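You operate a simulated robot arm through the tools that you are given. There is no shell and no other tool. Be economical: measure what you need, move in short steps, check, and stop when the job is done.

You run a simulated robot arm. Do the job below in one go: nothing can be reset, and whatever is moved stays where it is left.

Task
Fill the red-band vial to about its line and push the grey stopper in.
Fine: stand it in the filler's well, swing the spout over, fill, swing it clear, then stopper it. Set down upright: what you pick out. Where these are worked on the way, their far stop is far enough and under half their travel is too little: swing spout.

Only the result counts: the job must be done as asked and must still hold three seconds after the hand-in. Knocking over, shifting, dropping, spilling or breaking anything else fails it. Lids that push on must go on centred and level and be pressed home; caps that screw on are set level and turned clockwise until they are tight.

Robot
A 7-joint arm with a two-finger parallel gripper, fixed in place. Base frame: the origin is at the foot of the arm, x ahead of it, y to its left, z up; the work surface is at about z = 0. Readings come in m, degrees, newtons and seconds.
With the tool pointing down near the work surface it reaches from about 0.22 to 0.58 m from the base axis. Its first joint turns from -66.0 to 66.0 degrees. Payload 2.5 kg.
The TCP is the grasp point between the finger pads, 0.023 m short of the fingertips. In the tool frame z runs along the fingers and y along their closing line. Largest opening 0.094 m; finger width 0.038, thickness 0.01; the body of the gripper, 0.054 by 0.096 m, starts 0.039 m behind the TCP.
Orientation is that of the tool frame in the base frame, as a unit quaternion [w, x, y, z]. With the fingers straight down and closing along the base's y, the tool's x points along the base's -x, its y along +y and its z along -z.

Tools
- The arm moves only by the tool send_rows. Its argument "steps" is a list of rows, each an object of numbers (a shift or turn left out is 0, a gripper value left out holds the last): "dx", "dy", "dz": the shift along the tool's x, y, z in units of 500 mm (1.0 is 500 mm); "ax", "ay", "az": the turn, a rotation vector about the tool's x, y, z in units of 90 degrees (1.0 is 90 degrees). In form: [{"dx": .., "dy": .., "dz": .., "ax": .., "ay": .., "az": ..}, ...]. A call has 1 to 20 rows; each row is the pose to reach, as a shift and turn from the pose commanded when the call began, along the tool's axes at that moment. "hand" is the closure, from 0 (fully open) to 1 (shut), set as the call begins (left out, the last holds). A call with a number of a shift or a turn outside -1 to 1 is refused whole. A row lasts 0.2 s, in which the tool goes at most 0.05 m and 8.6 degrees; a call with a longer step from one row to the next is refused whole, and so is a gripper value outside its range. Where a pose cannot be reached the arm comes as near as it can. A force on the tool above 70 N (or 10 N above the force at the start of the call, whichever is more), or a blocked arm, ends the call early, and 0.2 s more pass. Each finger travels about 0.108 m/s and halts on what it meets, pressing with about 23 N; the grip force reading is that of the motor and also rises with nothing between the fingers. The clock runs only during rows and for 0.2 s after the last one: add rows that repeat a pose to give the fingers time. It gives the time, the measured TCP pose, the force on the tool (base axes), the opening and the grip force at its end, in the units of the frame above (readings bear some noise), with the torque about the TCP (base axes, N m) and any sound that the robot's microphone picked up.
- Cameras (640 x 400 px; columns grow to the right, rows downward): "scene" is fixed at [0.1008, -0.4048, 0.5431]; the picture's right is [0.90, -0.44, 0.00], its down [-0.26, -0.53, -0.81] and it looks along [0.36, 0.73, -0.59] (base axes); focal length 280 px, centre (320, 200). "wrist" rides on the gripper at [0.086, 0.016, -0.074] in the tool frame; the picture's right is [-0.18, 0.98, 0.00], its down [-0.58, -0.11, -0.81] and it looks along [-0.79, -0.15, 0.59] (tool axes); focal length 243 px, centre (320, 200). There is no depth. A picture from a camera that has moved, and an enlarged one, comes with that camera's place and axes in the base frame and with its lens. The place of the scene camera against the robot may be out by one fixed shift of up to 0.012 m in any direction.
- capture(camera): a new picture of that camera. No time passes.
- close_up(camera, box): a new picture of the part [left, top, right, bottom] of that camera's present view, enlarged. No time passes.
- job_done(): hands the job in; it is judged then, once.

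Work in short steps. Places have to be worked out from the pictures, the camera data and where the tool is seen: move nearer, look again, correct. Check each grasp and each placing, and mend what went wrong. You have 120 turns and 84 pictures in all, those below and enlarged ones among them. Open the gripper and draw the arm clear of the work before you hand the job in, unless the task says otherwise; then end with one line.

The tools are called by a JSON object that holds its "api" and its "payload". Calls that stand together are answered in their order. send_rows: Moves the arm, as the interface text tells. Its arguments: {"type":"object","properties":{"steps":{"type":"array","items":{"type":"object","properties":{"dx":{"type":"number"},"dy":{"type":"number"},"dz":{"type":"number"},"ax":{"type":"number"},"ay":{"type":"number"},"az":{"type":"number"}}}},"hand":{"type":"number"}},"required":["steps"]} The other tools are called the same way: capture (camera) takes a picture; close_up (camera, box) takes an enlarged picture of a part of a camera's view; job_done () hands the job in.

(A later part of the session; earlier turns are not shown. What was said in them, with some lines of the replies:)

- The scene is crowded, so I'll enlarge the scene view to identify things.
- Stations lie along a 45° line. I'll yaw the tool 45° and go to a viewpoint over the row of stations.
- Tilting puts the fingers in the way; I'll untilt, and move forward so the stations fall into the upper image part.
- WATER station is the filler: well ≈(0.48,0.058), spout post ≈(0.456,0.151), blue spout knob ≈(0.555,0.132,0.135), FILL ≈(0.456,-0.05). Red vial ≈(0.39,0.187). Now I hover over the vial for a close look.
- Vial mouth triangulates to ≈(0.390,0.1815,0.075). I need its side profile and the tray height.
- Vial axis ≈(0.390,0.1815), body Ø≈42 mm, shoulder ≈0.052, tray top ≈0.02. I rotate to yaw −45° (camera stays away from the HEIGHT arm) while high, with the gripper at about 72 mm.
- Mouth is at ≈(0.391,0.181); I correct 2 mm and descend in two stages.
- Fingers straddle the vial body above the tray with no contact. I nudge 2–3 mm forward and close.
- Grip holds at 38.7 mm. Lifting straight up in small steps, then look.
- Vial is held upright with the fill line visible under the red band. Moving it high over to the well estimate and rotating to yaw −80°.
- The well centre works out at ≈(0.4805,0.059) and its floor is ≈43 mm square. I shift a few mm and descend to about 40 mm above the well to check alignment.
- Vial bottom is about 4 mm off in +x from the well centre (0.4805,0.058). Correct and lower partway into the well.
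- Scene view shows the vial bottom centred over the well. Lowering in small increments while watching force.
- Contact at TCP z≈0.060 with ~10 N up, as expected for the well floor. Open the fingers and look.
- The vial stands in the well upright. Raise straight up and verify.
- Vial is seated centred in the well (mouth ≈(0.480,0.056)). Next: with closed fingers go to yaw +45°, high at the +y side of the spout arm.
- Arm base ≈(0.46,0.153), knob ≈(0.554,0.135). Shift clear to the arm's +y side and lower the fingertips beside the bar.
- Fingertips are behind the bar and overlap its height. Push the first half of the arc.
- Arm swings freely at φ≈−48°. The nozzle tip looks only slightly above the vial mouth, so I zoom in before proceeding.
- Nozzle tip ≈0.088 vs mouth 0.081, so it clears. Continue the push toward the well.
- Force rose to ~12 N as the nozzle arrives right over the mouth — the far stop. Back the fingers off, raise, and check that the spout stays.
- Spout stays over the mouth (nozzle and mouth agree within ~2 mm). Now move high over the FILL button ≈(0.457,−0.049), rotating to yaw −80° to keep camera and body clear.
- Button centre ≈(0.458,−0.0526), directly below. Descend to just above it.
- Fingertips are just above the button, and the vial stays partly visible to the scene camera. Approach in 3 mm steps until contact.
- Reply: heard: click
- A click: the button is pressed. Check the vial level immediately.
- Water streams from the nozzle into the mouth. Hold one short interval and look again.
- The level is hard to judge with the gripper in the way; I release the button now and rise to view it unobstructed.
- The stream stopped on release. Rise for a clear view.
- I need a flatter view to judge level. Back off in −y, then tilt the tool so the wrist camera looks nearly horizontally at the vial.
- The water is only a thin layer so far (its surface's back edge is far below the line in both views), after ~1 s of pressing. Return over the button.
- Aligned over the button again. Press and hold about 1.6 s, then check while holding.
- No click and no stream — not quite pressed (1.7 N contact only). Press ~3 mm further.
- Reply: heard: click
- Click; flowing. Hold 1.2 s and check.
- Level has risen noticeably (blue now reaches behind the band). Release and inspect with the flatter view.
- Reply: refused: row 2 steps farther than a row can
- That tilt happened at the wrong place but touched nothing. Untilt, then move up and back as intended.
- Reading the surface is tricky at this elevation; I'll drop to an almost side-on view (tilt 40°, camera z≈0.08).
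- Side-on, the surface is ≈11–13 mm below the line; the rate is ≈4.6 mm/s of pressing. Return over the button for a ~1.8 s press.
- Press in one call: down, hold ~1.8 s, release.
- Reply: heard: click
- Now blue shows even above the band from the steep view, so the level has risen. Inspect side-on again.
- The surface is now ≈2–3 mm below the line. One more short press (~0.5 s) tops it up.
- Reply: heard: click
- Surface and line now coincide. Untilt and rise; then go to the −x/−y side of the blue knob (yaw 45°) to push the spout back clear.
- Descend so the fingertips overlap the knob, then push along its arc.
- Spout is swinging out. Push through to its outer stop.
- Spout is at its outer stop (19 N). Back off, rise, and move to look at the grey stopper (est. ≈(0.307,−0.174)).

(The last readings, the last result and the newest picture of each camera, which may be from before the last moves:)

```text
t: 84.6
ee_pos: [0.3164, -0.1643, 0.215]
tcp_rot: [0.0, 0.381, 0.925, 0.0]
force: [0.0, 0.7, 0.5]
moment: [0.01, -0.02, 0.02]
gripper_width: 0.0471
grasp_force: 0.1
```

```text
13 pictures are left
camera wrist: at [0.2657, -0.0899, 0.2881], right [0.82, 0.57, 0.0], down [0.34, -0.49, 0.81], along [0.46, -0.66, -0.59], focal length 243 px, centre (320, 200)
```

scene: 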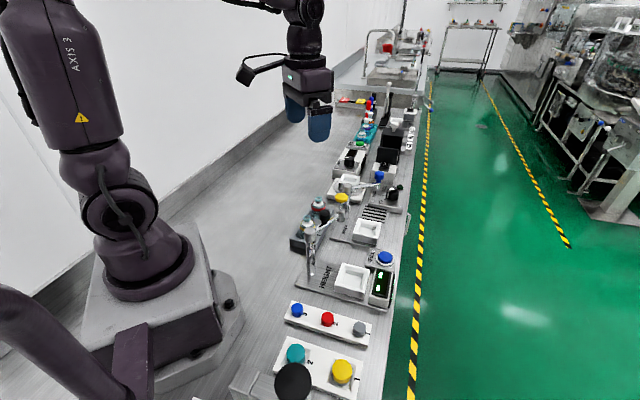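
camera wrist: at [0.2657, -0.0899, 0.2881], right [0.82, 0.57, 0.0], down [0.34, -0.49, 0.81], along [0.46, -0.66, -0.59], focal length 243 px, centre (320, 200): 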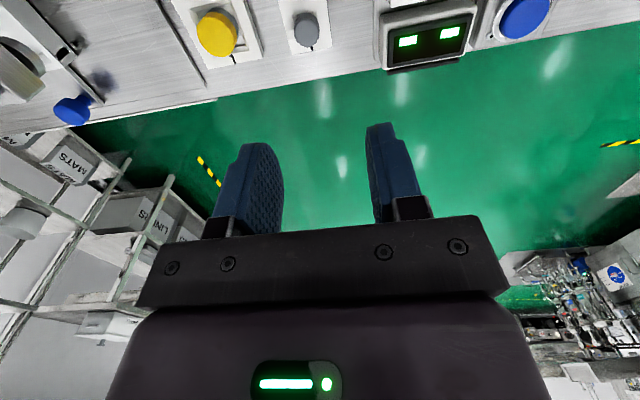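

{"api": "close_up", "payload": {"camera": "wrist", "box": [265, 0, 345, 60]}}

{"api": "close_up", "payload": {"camera": "scene", "box": [325, 305, 385, 355]}}

```text
6.67 times, centred on (305, 30) of wrist
camera zoom: at [0.2657, -0.0899, 0.2881], right [0.82, 0.57, 0.0], down [0.34, -0.49, 0.81], along [0.46, -0.66, -0.59], focal length 1618 px, centre (420, 1333)
```

zoom: 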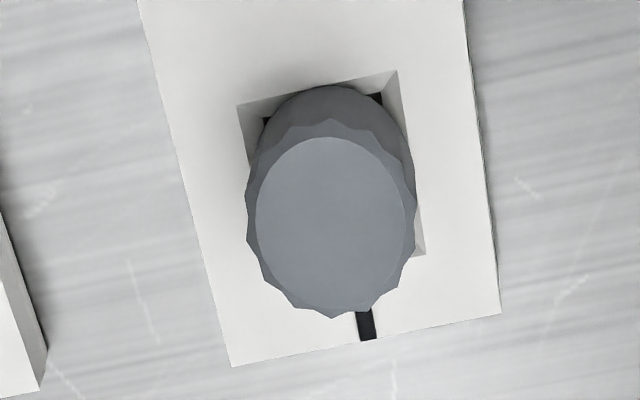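

```text
8.00 times, centred on (355, 330) of scene
camera zoom: at [0.1008, -0.4048, 0.5431], right [0.9, -0.44, 0.0], down [-0.26, -0.53, -0.81], along [0.36, 0.73, -0.59], focal length 2243 px, centre (40, -840)
```

zoom: 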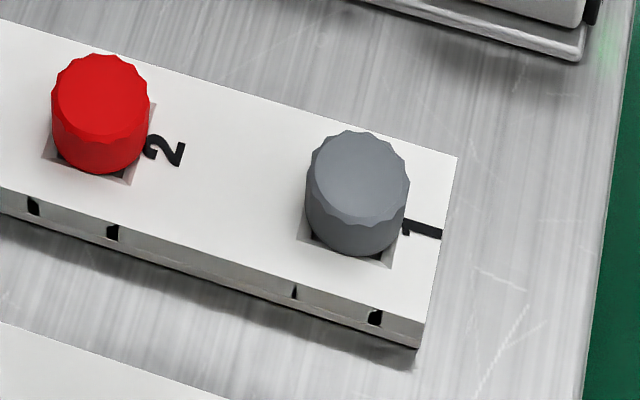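

Grey stopper: head Ø≈23 mm, top z≈0.018, at ≈(0.3075,−0.175); rack top ≈0.010. Shift over it and descend partway for a check.

{"api": "send_rows", "payload": {"steps": [{"dx": -0.0057, "dy": -0.0283}, {"dx": -0.0057, "dy": -0.0283, "dz": 0.09}, {"dx": -0.0057, "dy": -0.0283, "dz": 0.18}, {"dx": -0.0057, "dy": -0.0283, "dz": 0.26}, {"dx": -0.0057, "dy": -0.0283, "dz": 0.27}, {"dx": -0.0057, "dy": -0.0283, "dz": 0.27}]}}

{"api": "capture", "payload": {"camera": "wrist"}}

```text
t: 86.0
ee_pos: [0.3081, -0.175, 0.0805]
tcp_rot: [0.0, 0.381, 0.925, -0.001]
force: [-0.2, 0.1, 0.3]
moment: [0.02, -0.01, -0.02]
gripper_width: 0.0472
grasp_force: 0.1
```

```text
10 pictures are left
camera wrist: at [0.2587, -0.1008, 0.1544], right [0.82, 0.57, 0.0], down [0.34, -0.49, 0.81], along [0.46, -0.66, -0.59], focal length 243 px, centre (320, 200)
```

wrist: 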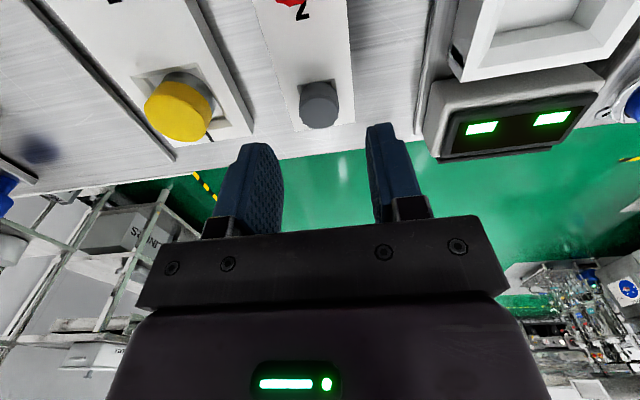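

Well aligned (2 mm along the finger width). Lower until the fingertips are just above the rack top.

{"api": "send_rows", "payload": {"steps": [{"dx": 0.003, "dz": 0.04}, {"dx": 0.003, "dz": 0.07}, {"dx": 0.003, "dz": 0.084}, {"dx": 0.003, "dz": 0.088}]}}

{"api": "close_up", "payload": {"camera": "scene", "box": [320, 290, 400, 360]}}

```text
t: 87.0
ee_pos: [0.3063, -0.1735, 0.0361]
tcp_rot: [0.001, 0.38, 0.925, 0.0]
force: [-0.1, -0.8, 0.2]
moment: [0.02, -0.01, -0.01]
gripper_width: 0.0469
grasp_force: 0.0
```

```text
5.71 times, centred on (360, 325) of scene
camera zoom: at [0.1008, -0.4048, 0.5431], right [0.9, -0.44, 0.0], down [-0.26, -0.53, -0.81], along [0.36, 0.73, -0.59], focal length 1602 px, centre (91, -514)
```

zoom: 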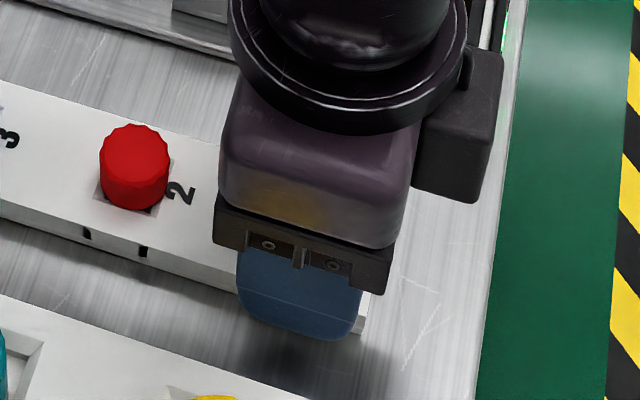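

Rack is ≈8.5 mm thick, fingertips at ≈13 mm; go 1.5 mm lower and close.

{"api": "send_rows", "payload": {"steps": [{"dz": 0.003}]}}

{"api": "send_rows", "payload": {"steps": [{}, {}, {}], "hand": 1}}

```text
t: 87.4
ee_pos: [0.3054, -0.173, 0.0353]
tcp_rot: [0.0, 0.381, 0.925, 0.0]
force: [0.7, -0.1, 0.6]
moment: [0.01, 0.02, 0.02]
gripper_width: 0.0468
grasp_force: 0.1
```

```text
t: 88.2
ee_pos: [0.3055, -0.1723, 0.0346]
tcp_rot: [0.001, 0.381, 0.925, 0.0]
force: [8.6, 3.5, -7.6]
moment: [0.21, -0.11, -0.6]
gripper_width: 0.0433
grasp_force: 44.3
```

The fingers clamped the rack's sides (43 mm) instead — the rack is taller than thought. Reopen at once and rise.

{"api": "send_rows", "payload": {"steps": [{}, {}], "hand": 0.45}}

{"api": "send_rows", "payload": {"steps": [{"dz": -0.03}, {"dz": -0.06}, {"dz": -0.08}, {"dz": -0.08}]}}

{"api": "close_up", "payload": {"camera": "wrist", "box": [260, 50, 380, 160]}}

```text
t: 88.8
ee_pos: [0.3056, -0.1731, 0.0344]
tcp_rot: [-0.001, 0.381, 0.925, 0.0]
force: [0.0, 0.4, -0.1]
moment: [-0.02, 0.0, 0.0]
gripper_width: 0.0516
grasp_force: 0.0
```

```text
t: 89.8
ee_pos: [0.3061, -0.174, 0.0739]
tcp_rot: [0.0, 0.381, 0.924, 0.0]
force: [-0.1, 0.7, -0.1]
moment: [0.01, -0.03, 0.01]
gripper_width: 0.0515
grasp_force: 0.0
```

```text
3.64 times, centred on (320, 105) of wrist
camera zoom: at [0.2561, -0.1009, 0.1474], right [0.82, 0.57, 0.0], down [0.34, -0.49, 0.81], along [0.46, -0.66, -0.59], focal length 882 px, centre (320, 546)
```

zoom: 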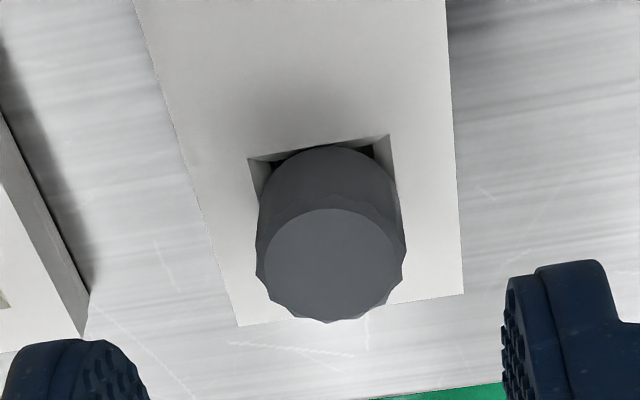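

The stopper is undisturbed and the rack top is ≈12–14 mm. I narrow the fingers to 37 mm, shift 5 mm, and probe down onto the rack top gently to get its height.

{"api": "send_rows", "payload": {"steps": [{"dx": -0.0095, "dz": 0.02}, {"dx": -0.0095, "dz": 0.045}, {"dx": -0.0095, "dz": 0.066}, {"dx": -0.0095, "dz": 0.07}], "hand": 0.61}}

{"api": "send_rows", "payload": {"steps": [{"dz": 0.003}]}}

{"api": "send_rows", "payload": {"steps": [{"dz": 0.003}]}}

```text
t: 90.8
ee_pos: [0.3108, -0.1766, 0.0403]
tcp_rot: [0.001, 0.381, 0.925, 0.0]
force: [-0.6, 0.8, -0.6]
moment: [0.0, 0.04, 0.01]
gripper_width: 0.0365
grasp_force: 0.1
```

```text
t: 91.2
ee_pos: [0.3098, -0.1751, 0.0378]
tcp_rot: [0.0, 0.381, 0.925, 0.0]
force: [-0.2, 1.3, 0.6]
moment: [0.02, 0.0, -0.03]
gripper_width: 0.0367
grasp_force: 0.0
```

```text
t: 91.6
ee_pos: [0.3094, -0.1749, 0.0369]
tcp_rot: [0.0, 0.381, 0.925, 0.001]
force: [0.5, -0.6, 0.2]
moment: [0.01, -0.01, -0.02]
gripper_width: 0.0368
grasp_force: 0.1
```

No contact with fingertips at ≈14 mm, already above the rack within its width. Close now.

{"api": "send_rows", "payload": {"steps": [{}, {}, {}], "hand": 1}}

```text
t: 92.4
ee_pos: [0.3106, -0.1766, 0.0371]
tcp_rot: [0.001, 0.381, 0.924, 0.0]
force: [0.6, -0.2, -0.1]
moment: [-0.05, 0.0, 0.0]
gripper_width: 0.0203
grasp_force: 23.1
```

Gripped at 20.3 mm. Lift and check the stopper in the fingers.

{"api": "send_rows", "payload": {"steps": [{"dz": -0.02}, {"dz": -0.06}, {"dz": -0.14}, {"dz": -0.22}, {"dz": -0.3}, {"dz": -0.36}, {"dz": -0.36}]}}

{"api": "close_up", "payload": {"camera": "scene", "box": [310, 190, 400, 270]}}

```text
t: 94.0
ee_pos: [0.3085, -0.1763, 0.2162]
tcp_rot: [0.0, 0.381, 0.925, -0.001]
force: [-0.2, 0.0, 0.2]
moment: [-0.02, -0.03, 0.02]
gripper_width: 0.0202
grasp_force: 23.2
```

```text
5.00 times, centred on (355, 230) of scene
camera zoom: at [0.1008, -0.4048, 0.5431], right [0.9, -0.44, 0.0], down [-0.26, -0.53, -0.81], along [0.36, 0.73, -0.59], focal length 1402 px, centre (145, 50)
```

zoom: 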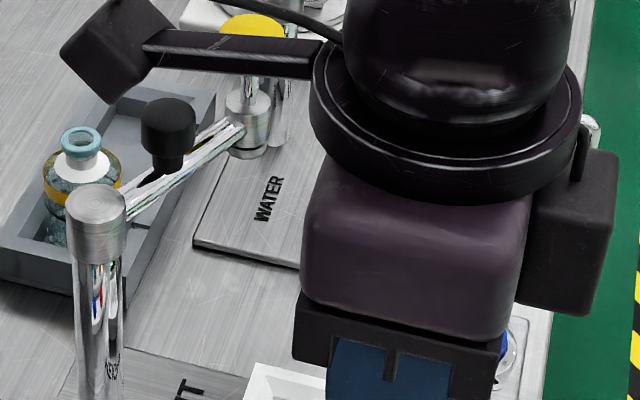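

Width still 20.2 mm, so it is held. Move high over the vial.

{"api": "send_rows", "payload": {"steps": [{"dx": 0.012, "dy": 0.08}, {"dx": 0.024, "dy": 0.16}, {"dx": 0.037, "dy": 0.24}, {"dx": 0.05, "dy": 0.32}, {"dx": 0.062, "dy": 0.4}, {"dx": 0.075, "dy": 0.48}, {"dx": 0.087, "dy": 0.569}, {"dx": 0.087, "dy": 0.569}]}}

{"api": "close_up", "payload": {"camera": "wrist", "box": [240, 0, 400, 160]}}

```text
t: 95.8
ee_pos: [0.4802, 0.0557, 0.2172]
tcp_rot: [0.001, 0.381, 0.925, 0.0]
force: [0.3, -0.6, -0.6]
moment: [0.0, 0.02, 0.01]
gripper_width: 0.02
grasp_force: 22.6
```

```text
2.50 times, centred on (320, 80) of wrist
camera zoom: at [0.4288, 0.1288, 0.2894], right [0.82, 0.57, 0.0], down [0.34, -0.49, 0.81], along [0.46, -0.66, -0.59], focal length 606 px, centre (320, 500)
```

zoom: 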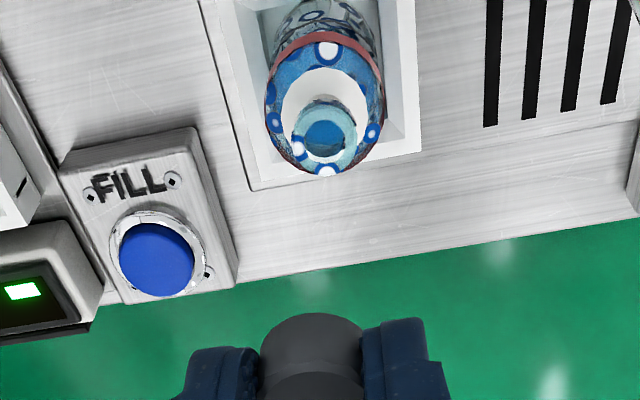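

Mouth ≈(0.479,0.057), nearly under the stopper. Lower to a few mm above the lip to compare rims directly.

{"api": "send_rows", "payload": {"steps": [{"dx": 0.001, "dy": 0.002, "dz": 0.07}, {"dx": 0.001, "dy": 0.002, "dz": 0.13}, {"dx": 0.001, "dy": 0.002, "dz": 0.17}, {"dx": 0.001, "dy": 0.002, "dz": 0.182}, {"dx": 0.001, "dy": 0.002, "dz": 0.182}]}}

{"api": "close_up", "payload": {"camera": "wrist", "box": [260, 60, 380, 220]}}

{"api": "close_up", "payload": {"camera": "scene", "box": [350, 190, 390, 235]}}

```text
t: 97.0
ee_pos: [0.4787, 0.0588, 0.1249]
tcp_rot: [0.0, 0.381, 0.925, -0.001]
force: [0.8, 0.2, -0.5]
moment: [-0.03, 0.01, 0.02]
gripper_width: 0.02
grasp_force: 23.4
```

```text
2.50 times, centred on (320, 140) of wrist
camera zoom: at [0.4287, 0.1317, 0.1979], right [0.82, 0.57, 0.0], down [0.34, -0.49, 0.81], along [0.46, -0.66, -0.59], focal length 606 px, centre (320, 350)
```

zoom: 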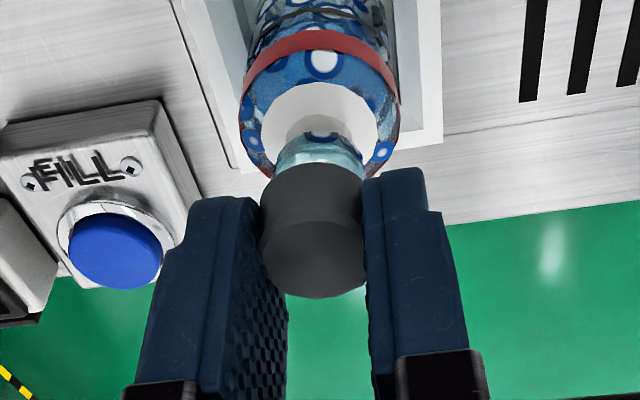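

```text
8.89 times, centred on (370, 212) of scene
camera zoom: at [0.1009, -0.4048, 0.5431], right [0.9, -0.44, 0.0], down [-0.26, -0.53, -0.81], along [0.36, 0.73, -0.59], focal length 2492 px, centre (-124, 89)
```

zoom: 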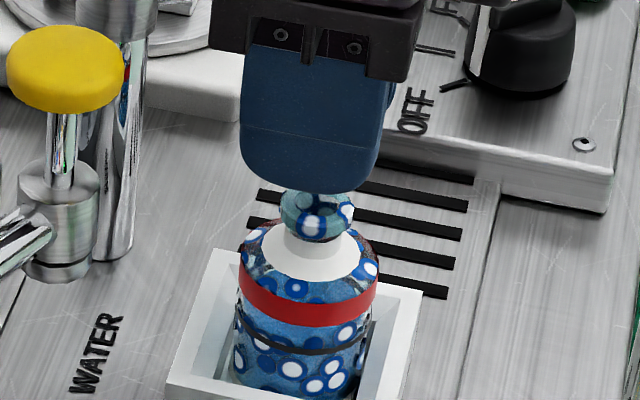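

Column comparison in the scene view puts the fingers ~2 mm toward the camera side of the mouth axis; lateral offset ≈0.5 mm. Shift 2.5 mm and lower closer.

{"api": "send_rows", "payload": {"steps": [{"dx": -0.005, "dy": 0.001}, {"dx": -0.005, "dy": 0.001, "dz": 0.01}, {"dx": -0.005, "dy": 0.001, "dz": 0.018}, {"dx": -0.005, "dy": 0.001, "dz": 0.018}]}}

{"api": "close_up", "payload": {"camera": "wrist", "box": [290, 70, 350, 170]}}

```text
t: 98.0
ee_pos: [0.4816, 0.0548, 0.1153]
tcp_rot: [0.0, 0.382, 0.924, 0.0]
force: [-0.3, 0.1, 1.0]
moment: [0.0, 0.0, -0.02]
gripper_width: 0.0203
grasp_force: 23.2
```

```text
4.00 times, centred on (320, 120) of wrist
camera zoom: at [0.4311, 0.129, 0.1891], right [0.82, 0.57, 0.0], down [0.34, -0.49, 0.81], along [0.46, -0.66, -0.59], focal length 970 px, centre (320, 520)
```

zoom: 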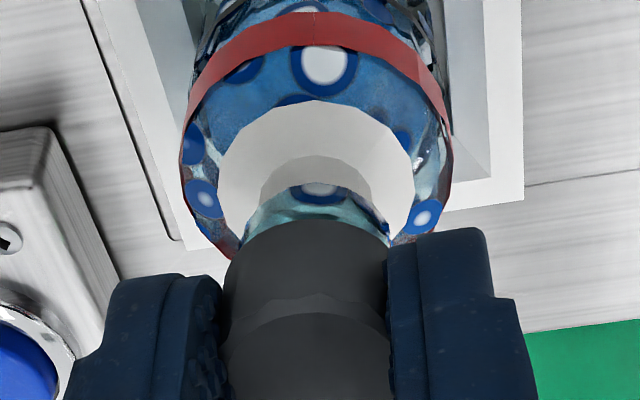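

Lateral: stopper is ≈1.2 mm left of the lip; the fore/aft offset is ambiguous, so I use the scene view (its columns measure fore/aft) once more.

{"api": "close_up", "payload": {"camera": "scene", "box": [356, 196, 384, 218]}}

```text
16.00 times, centred on (370, 207) of scene
camera zoom: at [0.1008, -0.4048, 0.5431], right [0.9, -0.44, 0.0], down [-0.26, -0.53, -0.81], along [0.36, 0.73, -0.59], focal length 4486 px, centre (-480, 88)
```

zoom: 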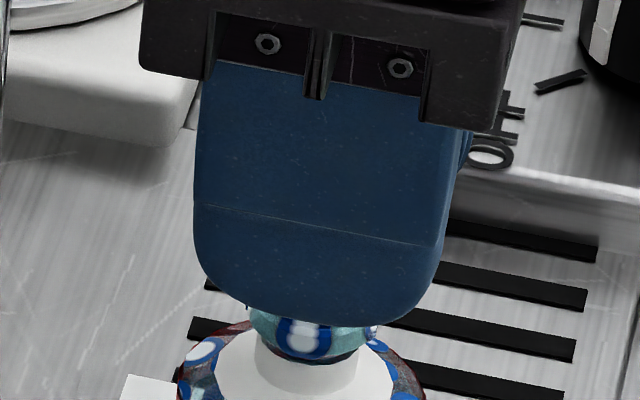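

Combining absolute readings and scene columns, the TCP is ~1–2 mm too far forward and ~1 mm left. Correct and lower gently until contact.

{"api": "send_rows", "payload": {"steps": [{"dx": 0.002, "dy": 0.002}, {"dx": 0.002, "dy": 0.002, "dz": 0.003}]}}

{"api": "send_rows", "payload": {"steps": [{"dz": 0.002}, {"dz": 0.003}]}}

{"api": "send_rows", "payload": {"steps": [{"dz": 0.002}, {"dz": 0.003}]}}

```text
t: 98.6
ee_pos: [0.4816, 0.0574, 0.1146]
tcp_rot: [0.001, 0.381, 0.924, 0.001]
force: [0.0, -0.8, 4.6]
moment: [0.0, 0.01, 0.0]
gripper_width: 0.0205
grasp_force: 23.0
```

```text
t: 99.2
ee_pos: [0.481, 0.0567, 0.1141]
tcp_rot: [0.0, 0.381, 0.925, 0.0]
force: [0.5, -1.3, 8.3]
moment: [0.01, 0.01, 0.01]
gripper_width: 0.0203
grasp_force: 22.9
```

```text
t: 99.8
ee_pos: [0.4824, 0.0573, 0.1118]
tcp_rot: [-0.002, 0.381, 0.925, 0.0]
force: [0.8, -0.3, 0.1]
moment: [-0.02, 0.02, -0.01]
gripper_width: 0.0203
grasp_force: 22.6
```

Contact built to 8 N then vanished while descending — the plug probably entered the mouth. Verify.

{"api": "close_up", "payload": {"camera": "wrist", "box": [280, 70, 360, 180]}}

```text
3.64 times, centred on (320, 125) of wrist
camera zoom: at [0.4315, 0.1309, 0.1845], right [0.82, 0.57, 0.0], down [0.34, -0.49, 0.81], along [0.46, -0.66, -0.59], focal length 882 px, centre (320, 473)
```

zoom: 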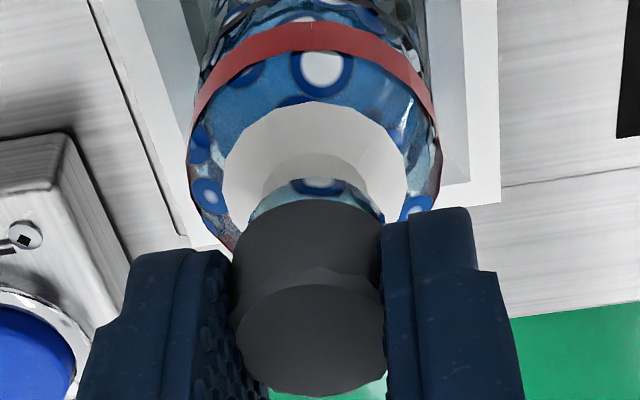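

Stopper looks ≈0.8 mm left and ≈0.8 mm near of the lip centre. Nudge by that amount and read side force to learn whether it is engaged.

{"api": "send_rows", "payload": {"steps": [{"dx": -0.0014, "dy": 0.0016}, {"dx": -0.0014, "dy": 0.0016}]}}

{"api": "send_rows", "payload": {"steps": [{"dz": 0.002}, {"dz": 0.003}]}}

{"api": "send_rows", "payload": {"steps": [{"dz": 0.002}, {"dz": 0.003}]}}

```text
t: 100.4
ee_pos: [0.4827, 0.0577, 0.1126]
tcp_rot: [0.0, 0.381, 0.925, 0.0]
force: [0.8, 0.0, 0.2]
moment: [0.0, 0.0, 0.01]
gripper_width: 0.0203
grasp_force: 23.2
```

```text
t: 101.0
ee_pos: [0.4831, 0.0572, 0.1112]
tcp_rot: [-0.001, 0.382, 0.924, 0.0]
force: [0.2, 0.4, 0.6]
moment: [-0.03, -0.03, 0.03]
gripper_width: 0.0202
grasp_force: 22.9
```

```text
t: 101.6
ee_pos: [0.4829, 0.0571, 0.1095]
tcp_rot: [0.0, 0.381, 0.924, 0.0]
force: [0.8, -0.4, 0.2]
moment: [-0.02, -0.02, 0.0]
gripper_width: 0.0197
grasp_force: 22.7
```

Descending freely and with no side force – consistent with the plug sliding in. Continue down until it meets resistance.

{"api": "send_rows", "payload": {"steps": [{"dz": 0.002}, {"dz": 0.004}]}}

{"api": "send_rows", "payload": {"steps": [{"dz": 0.002}, {"dz": 0.004}]}}

{"api": "close_up", "payload": {"camera": "wrist", "box": [270, 60, 370, 200]}}

```text
t: 102.2
ee_pos: [0.484, 0.0566, 0.1094]
tcp_rot: [0.002, 0.381, 0.924, 0.0]
force: [-1.8, -2.6, 12.3]
moment: [-0.11, 0.14, 0.02]
gripper_width: 0.0203
grasp_force: 22.7
```

```text
t: 102.8
ee_pos: [0.4855, 0.0567, 0.1082]
tcp_rot: [0.002, 0.381, 0.924, 0.002]
force: [-2.2, -1.4, 29.9]
moment: [-0.05, 0.25, -0.01]
gripper_width: 0.0199
grasp_force: 22.8
```

```text
2.86 times, centred on (320, 130) of wrist
camera zoom: at [0.4331, 0.1307, 0.1813], right [0.82, 0.57, 0.01], down [0.33, -0.49, 0.81], along [0.46, -0.66, -0.59], focal length 693 px, centre (320, 400)
```

zoom: 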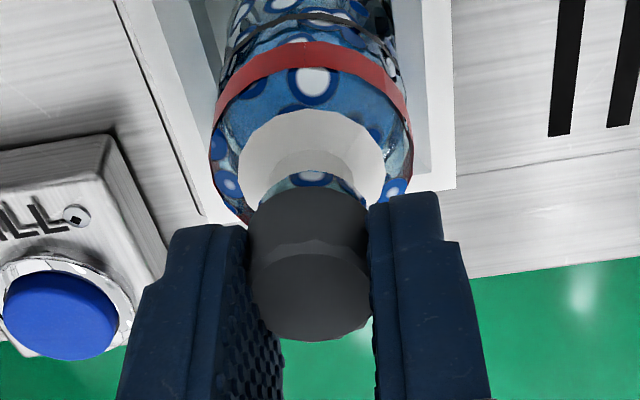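

Resistance with a moment indicating the fingertip (not the stopper) is bearing on the lip: tips are at lip height, the stopper is several mm in. Relax the force slightly, then release and later press from on top with closed fingers.

{"api": "send_rows", "payload": {"steps": [{"dz": -0.004}, {"dz": -0.004}]}}

{"api": "send_rows", "payload": {"steps": [{}, {}], "hand": 0.6}}

{"api": "send_rows", "payload": {"steps": [{"dz": -0.02}, {"dz": -0.05}, {"dz": -0.08}, {"dz": -0.08}]}}

```text
t: 103.4
ee_pos: [0.4829, 0.0577, 0.1084]
tcp_rot: [0.0, 0.381, 0.925, 0.0]
force: [1.3, -3.3, 15.9]
moment: [-0.08, -0.02, -0.01]
gripper_width: 0.0201
grasp_force: 22.7
```

```text
t: 104.0
ee_pos: [0.4832, 0.0565, 0.1076]
tcp_rot: [0.0, 0.382, 0.924, -0.001]
force: [-0.2, 0.7, -0.2]
moment: [-0.02, -0.03, -0.03]
gripper_width: 0.0374
grasp_force: 0.1
```

```text
t: 105.0
ee_pos: [0.4825, 0.0593, 0.1503]
tcp_rot: [0.0, 0.38, 0.925, -0.001]
force: [1.0, -0.3, 0.4]
moment: [-0.02, -0.02, -0.02]
gripper_width: 0.0374
grasp_force: 0.1
```

Released. Close the fingers, recentre on the vial axis and press down from above in small steps.

{"api": "send_rows", "payload": {"steps": [{"dy": -0.002}, {"dy": -0.002}, {"dy": -0.002}, {"dy": -0.002, "dz": 0.03}, {"dy": -0.002, "dz": 0.05}, {"dy": -0.002, "dz": 0.05}], "hand": 1}}

{"api": "send_rows", "payload": {"steps": [{"dz": 0.003}, {"dz": 0.006}]}}

{"api": "send_rows", "payload": {"steps": [{"dz": 0.003}, {"dz": 0.006}]}}

```text
t: 106.4
ee_pos: [0.4823, 0.057, 0.1244]
tcp_rot: [0.0, 0.382, 0.924, 0.0]
force: [-0.7, -0.5, -0.5]
moment: [-0.04, -0.02, 0.01]
gripper_width: 0.0001
grasp_force: 22.8
```

```text
t: 107.0
ee_pos: [0.4835, 0.057, 0.122]
tcp_rot: [0.002, 0.381, 0.925, 0.001]
force: [-3.6, 0.4, 20.3]
moment: [0.06, 0.19, 0.02]
gripper_width: 0.0
grasp_force: 22.8
```

```text
t: 107.6
ee_pos: [0.4854, 0.0572, 0.1225]
tcp_rot: [0.004, 0.38, 0.925, 0.003]
force: [-8.7, 2.3, 49.9]
moment: [0.29, 0.49, 0.04]
gripper_width: 0.0
grasp_force: 22.9
```

Firm stop at stopper top ≈0.099, but the reaction is ~1 cm off toward the camera side, so I re-press centred on that contact point.

{"api": "send_rows", "payload": {"steps": [{"dz": -0.014}, {"dx": 0.008, "dy": -0.004, "dz": -0.02}, {"dx": 0.014, "dy": -0.007, "dz": -0.02}, {"dx": 0.014, "dy": -0.007, "dz": -0.012}]}}

{"api": "send_rows", "payload": {"steps": [{"dz": 0.003}, {"dz": 0.006}]}}

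{"api": "send_rows", "payload": {"steps": [{"dz": 0.003}, {"dz": 0.005}]}}

```text
t: 108.6
ee_pos: [0.4767, 0.0589, 0.1231]
tcp_rot: [0.003, 0.381, 0.925, 0.001]
force: [4.9, -3.9, 20.9]
moment: [-0.18, -0.24, 0.02]
gripper_width: 0.0
grasp_force: 23.0
```

```text
t: 109.2
ee_pos: [0.4775, 0.0584, 0.1234]
tcp_rot: [0.006, 0.382, 0.924, 0.002]
force: [7.8, -5.4, 34.2]
moment: [-0.27, -0.37, -0.01]
gripper_width: 0.0
grasp_force: 22.8
```

```text
t: 109.8
ee_pos: [0.479, 0.0607, 0.1225]
tcp_rot: [0.007, 0.38, 0.925, 0.004]
force: [7.2, -7.6, 43.2]
moment: [-0.33, -0.32, -0.02]
gripper_width: 0.0
grasp_force: 23.3
```

The two presses bracket the stopper: its top edges are at equal height (level) and its centre is ≈(0.481,0.058), i.e. on the mouth axis. Press once more exactly centred, harder.

{"api": "send_rows", "payload": {"steps": [{"dz": -0.016}, {"dx": -0.007, "dz": -0.016}, {"dx": -0.007, "dz": -0.01}, {"dx": -0.007, "dz": -0.004}]}}

{"api": "send_rows", "payload": {"steps": [{"dz": 0.002}, {"dz": 0.004}, {"dz": 0.005}]}}

```text
t: 110.8
ee_pos: [0.479, 0.056, 0.1217]
tcp_rot: [0.004, 0.381, 0.925, 0.002]
force: [6.0, -0.6, 32.2]
moment: [-0.04, -0.2, -0.01]
gripper_width: 0.0001
grasp_force: 22.8
```

```text
t: 111.6
ee_pos: [0.4809, 0.0578, 0.1211]
tcp_rot: [0.006, 0.381, 0.924, 0.004]
force: [1.6, 0.8, 44.4]
moment: [0.11, 0.05, 0.01]
gripper_width: 0.0
grasp_force: 22.9
```

Now the load is centred (small moment) and the top sank slightly. Push further, staying under 70 N.

{"api": "send_rows", "payload": {"steps": [{"dz": 0.002}, {"dz": 0.004}, {"dz": 0.005}]}}

{"api": "send_rows", "payload": {"steps": [{"dz": 0.001}, {"dz": 0.002}]}}

```text
t: 112.4
ee_pos: [0.4825, 0.0578, 0.1213]
tcp_rot: [0.008, 0.381, 0.925, 0.005]
force: [-4.2, -1.4, 59.4]
moment: [0.14, 0.26, 0.02]
gripper_width: 0.0
grasp_force: 22.6
```

```text
t: 113.0
ee_pos: [0.4815, 0.0573, 0.122]
tcp_rot: [0.009, 0.381, 0.925, 0.006]
force: [-5.0, -0.1, 64.9]
moment: [0.16, 0.32, 0.0]
gripper_width: 0.0
grasp_force: 23.1
```

Rigid at 65 N with no further travel — it looks seated. Release upward and inspect with the last picture.

{"api": "send_rows", "payload": {"steps": [{"dz": -0.03}, {"dz": -0.1}, {"dz": -0.19}, {"dz": -0.28}, {"dx": 0.09, "dy": 0.0, "dz": -0.28}, {"dx": 0.18, "dy": 0.0, "dz": -0.28}, {"dx": 0.18, "dz": -0.28}]}}

{"api": "close_up", "payload": {"camera": "scene", "box": [352, 198, 388, 240]}}

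```text
t: 114.6
ee_pos: [0.415, 0.1184, 0.2544]
tcp_rot: [0.0, 0.38, 0.925, 0.0]
force: [-0.6, -0.2, -0.2]
moment: [0.0, 0.02, 0.0]
gripper_width: 0.0001
grasp_force: 23.0
```

```text
refused: no pictures are left
```

No pictures remain (I miscounted). The contact history fits a seated stopper: an 8 N pop, free slide of ~5 mm, then a rigid stop holding at 65 N, level and centred on the mouth. I open the gripper and draw clear to the start area.

{"api": "send_rows", "payload": {"steps": [{"dz": -0.08}, {"dx": 0.02, "dy": -0.07, "dz": -0.12}, {"dx": 0.05, "dy": -0.15, "dz": -0.16}, {"dx": 0.08, "dy": -0.22, "dz": -0.2}, {"dx": 0.08, "dy": -0.2446, "dz": -0.2}, {"dx": 0.08, "dy": -0.2446, "dz": -0.2}], "hand": 0}}

```text
t: 116.0
ee_pos: [0.3014, 0.0636, 0.3532]
tcp_rot: [0.0, 0.38, 0.925, -0.001]
force: [0.0, 0.7, -0.7]
moment: [0.03, 0.01, -0.02]
gripper_width: 0.0941
grasp_force: 0.0
```

Gripper open and arm clear; handing in.

{"api": "job_done", "payload": {}}

```text
The job is handed in.
```

I handed the job in: the red-band vial stands in the filler's well, filled to about its line, with the spout swung back to its outer stop and the grey stopper pressed in. I ran out of pictures before I could look at the stopper. That it is home, level and centred comes from the force readings: the resistance gave way at about 8 N, it slid in freely, then held firm at 65 N. My first try at gripping the stopper clamped the sides of its rack. The stopper stayed in place, but I did not check whether the rack shifted.
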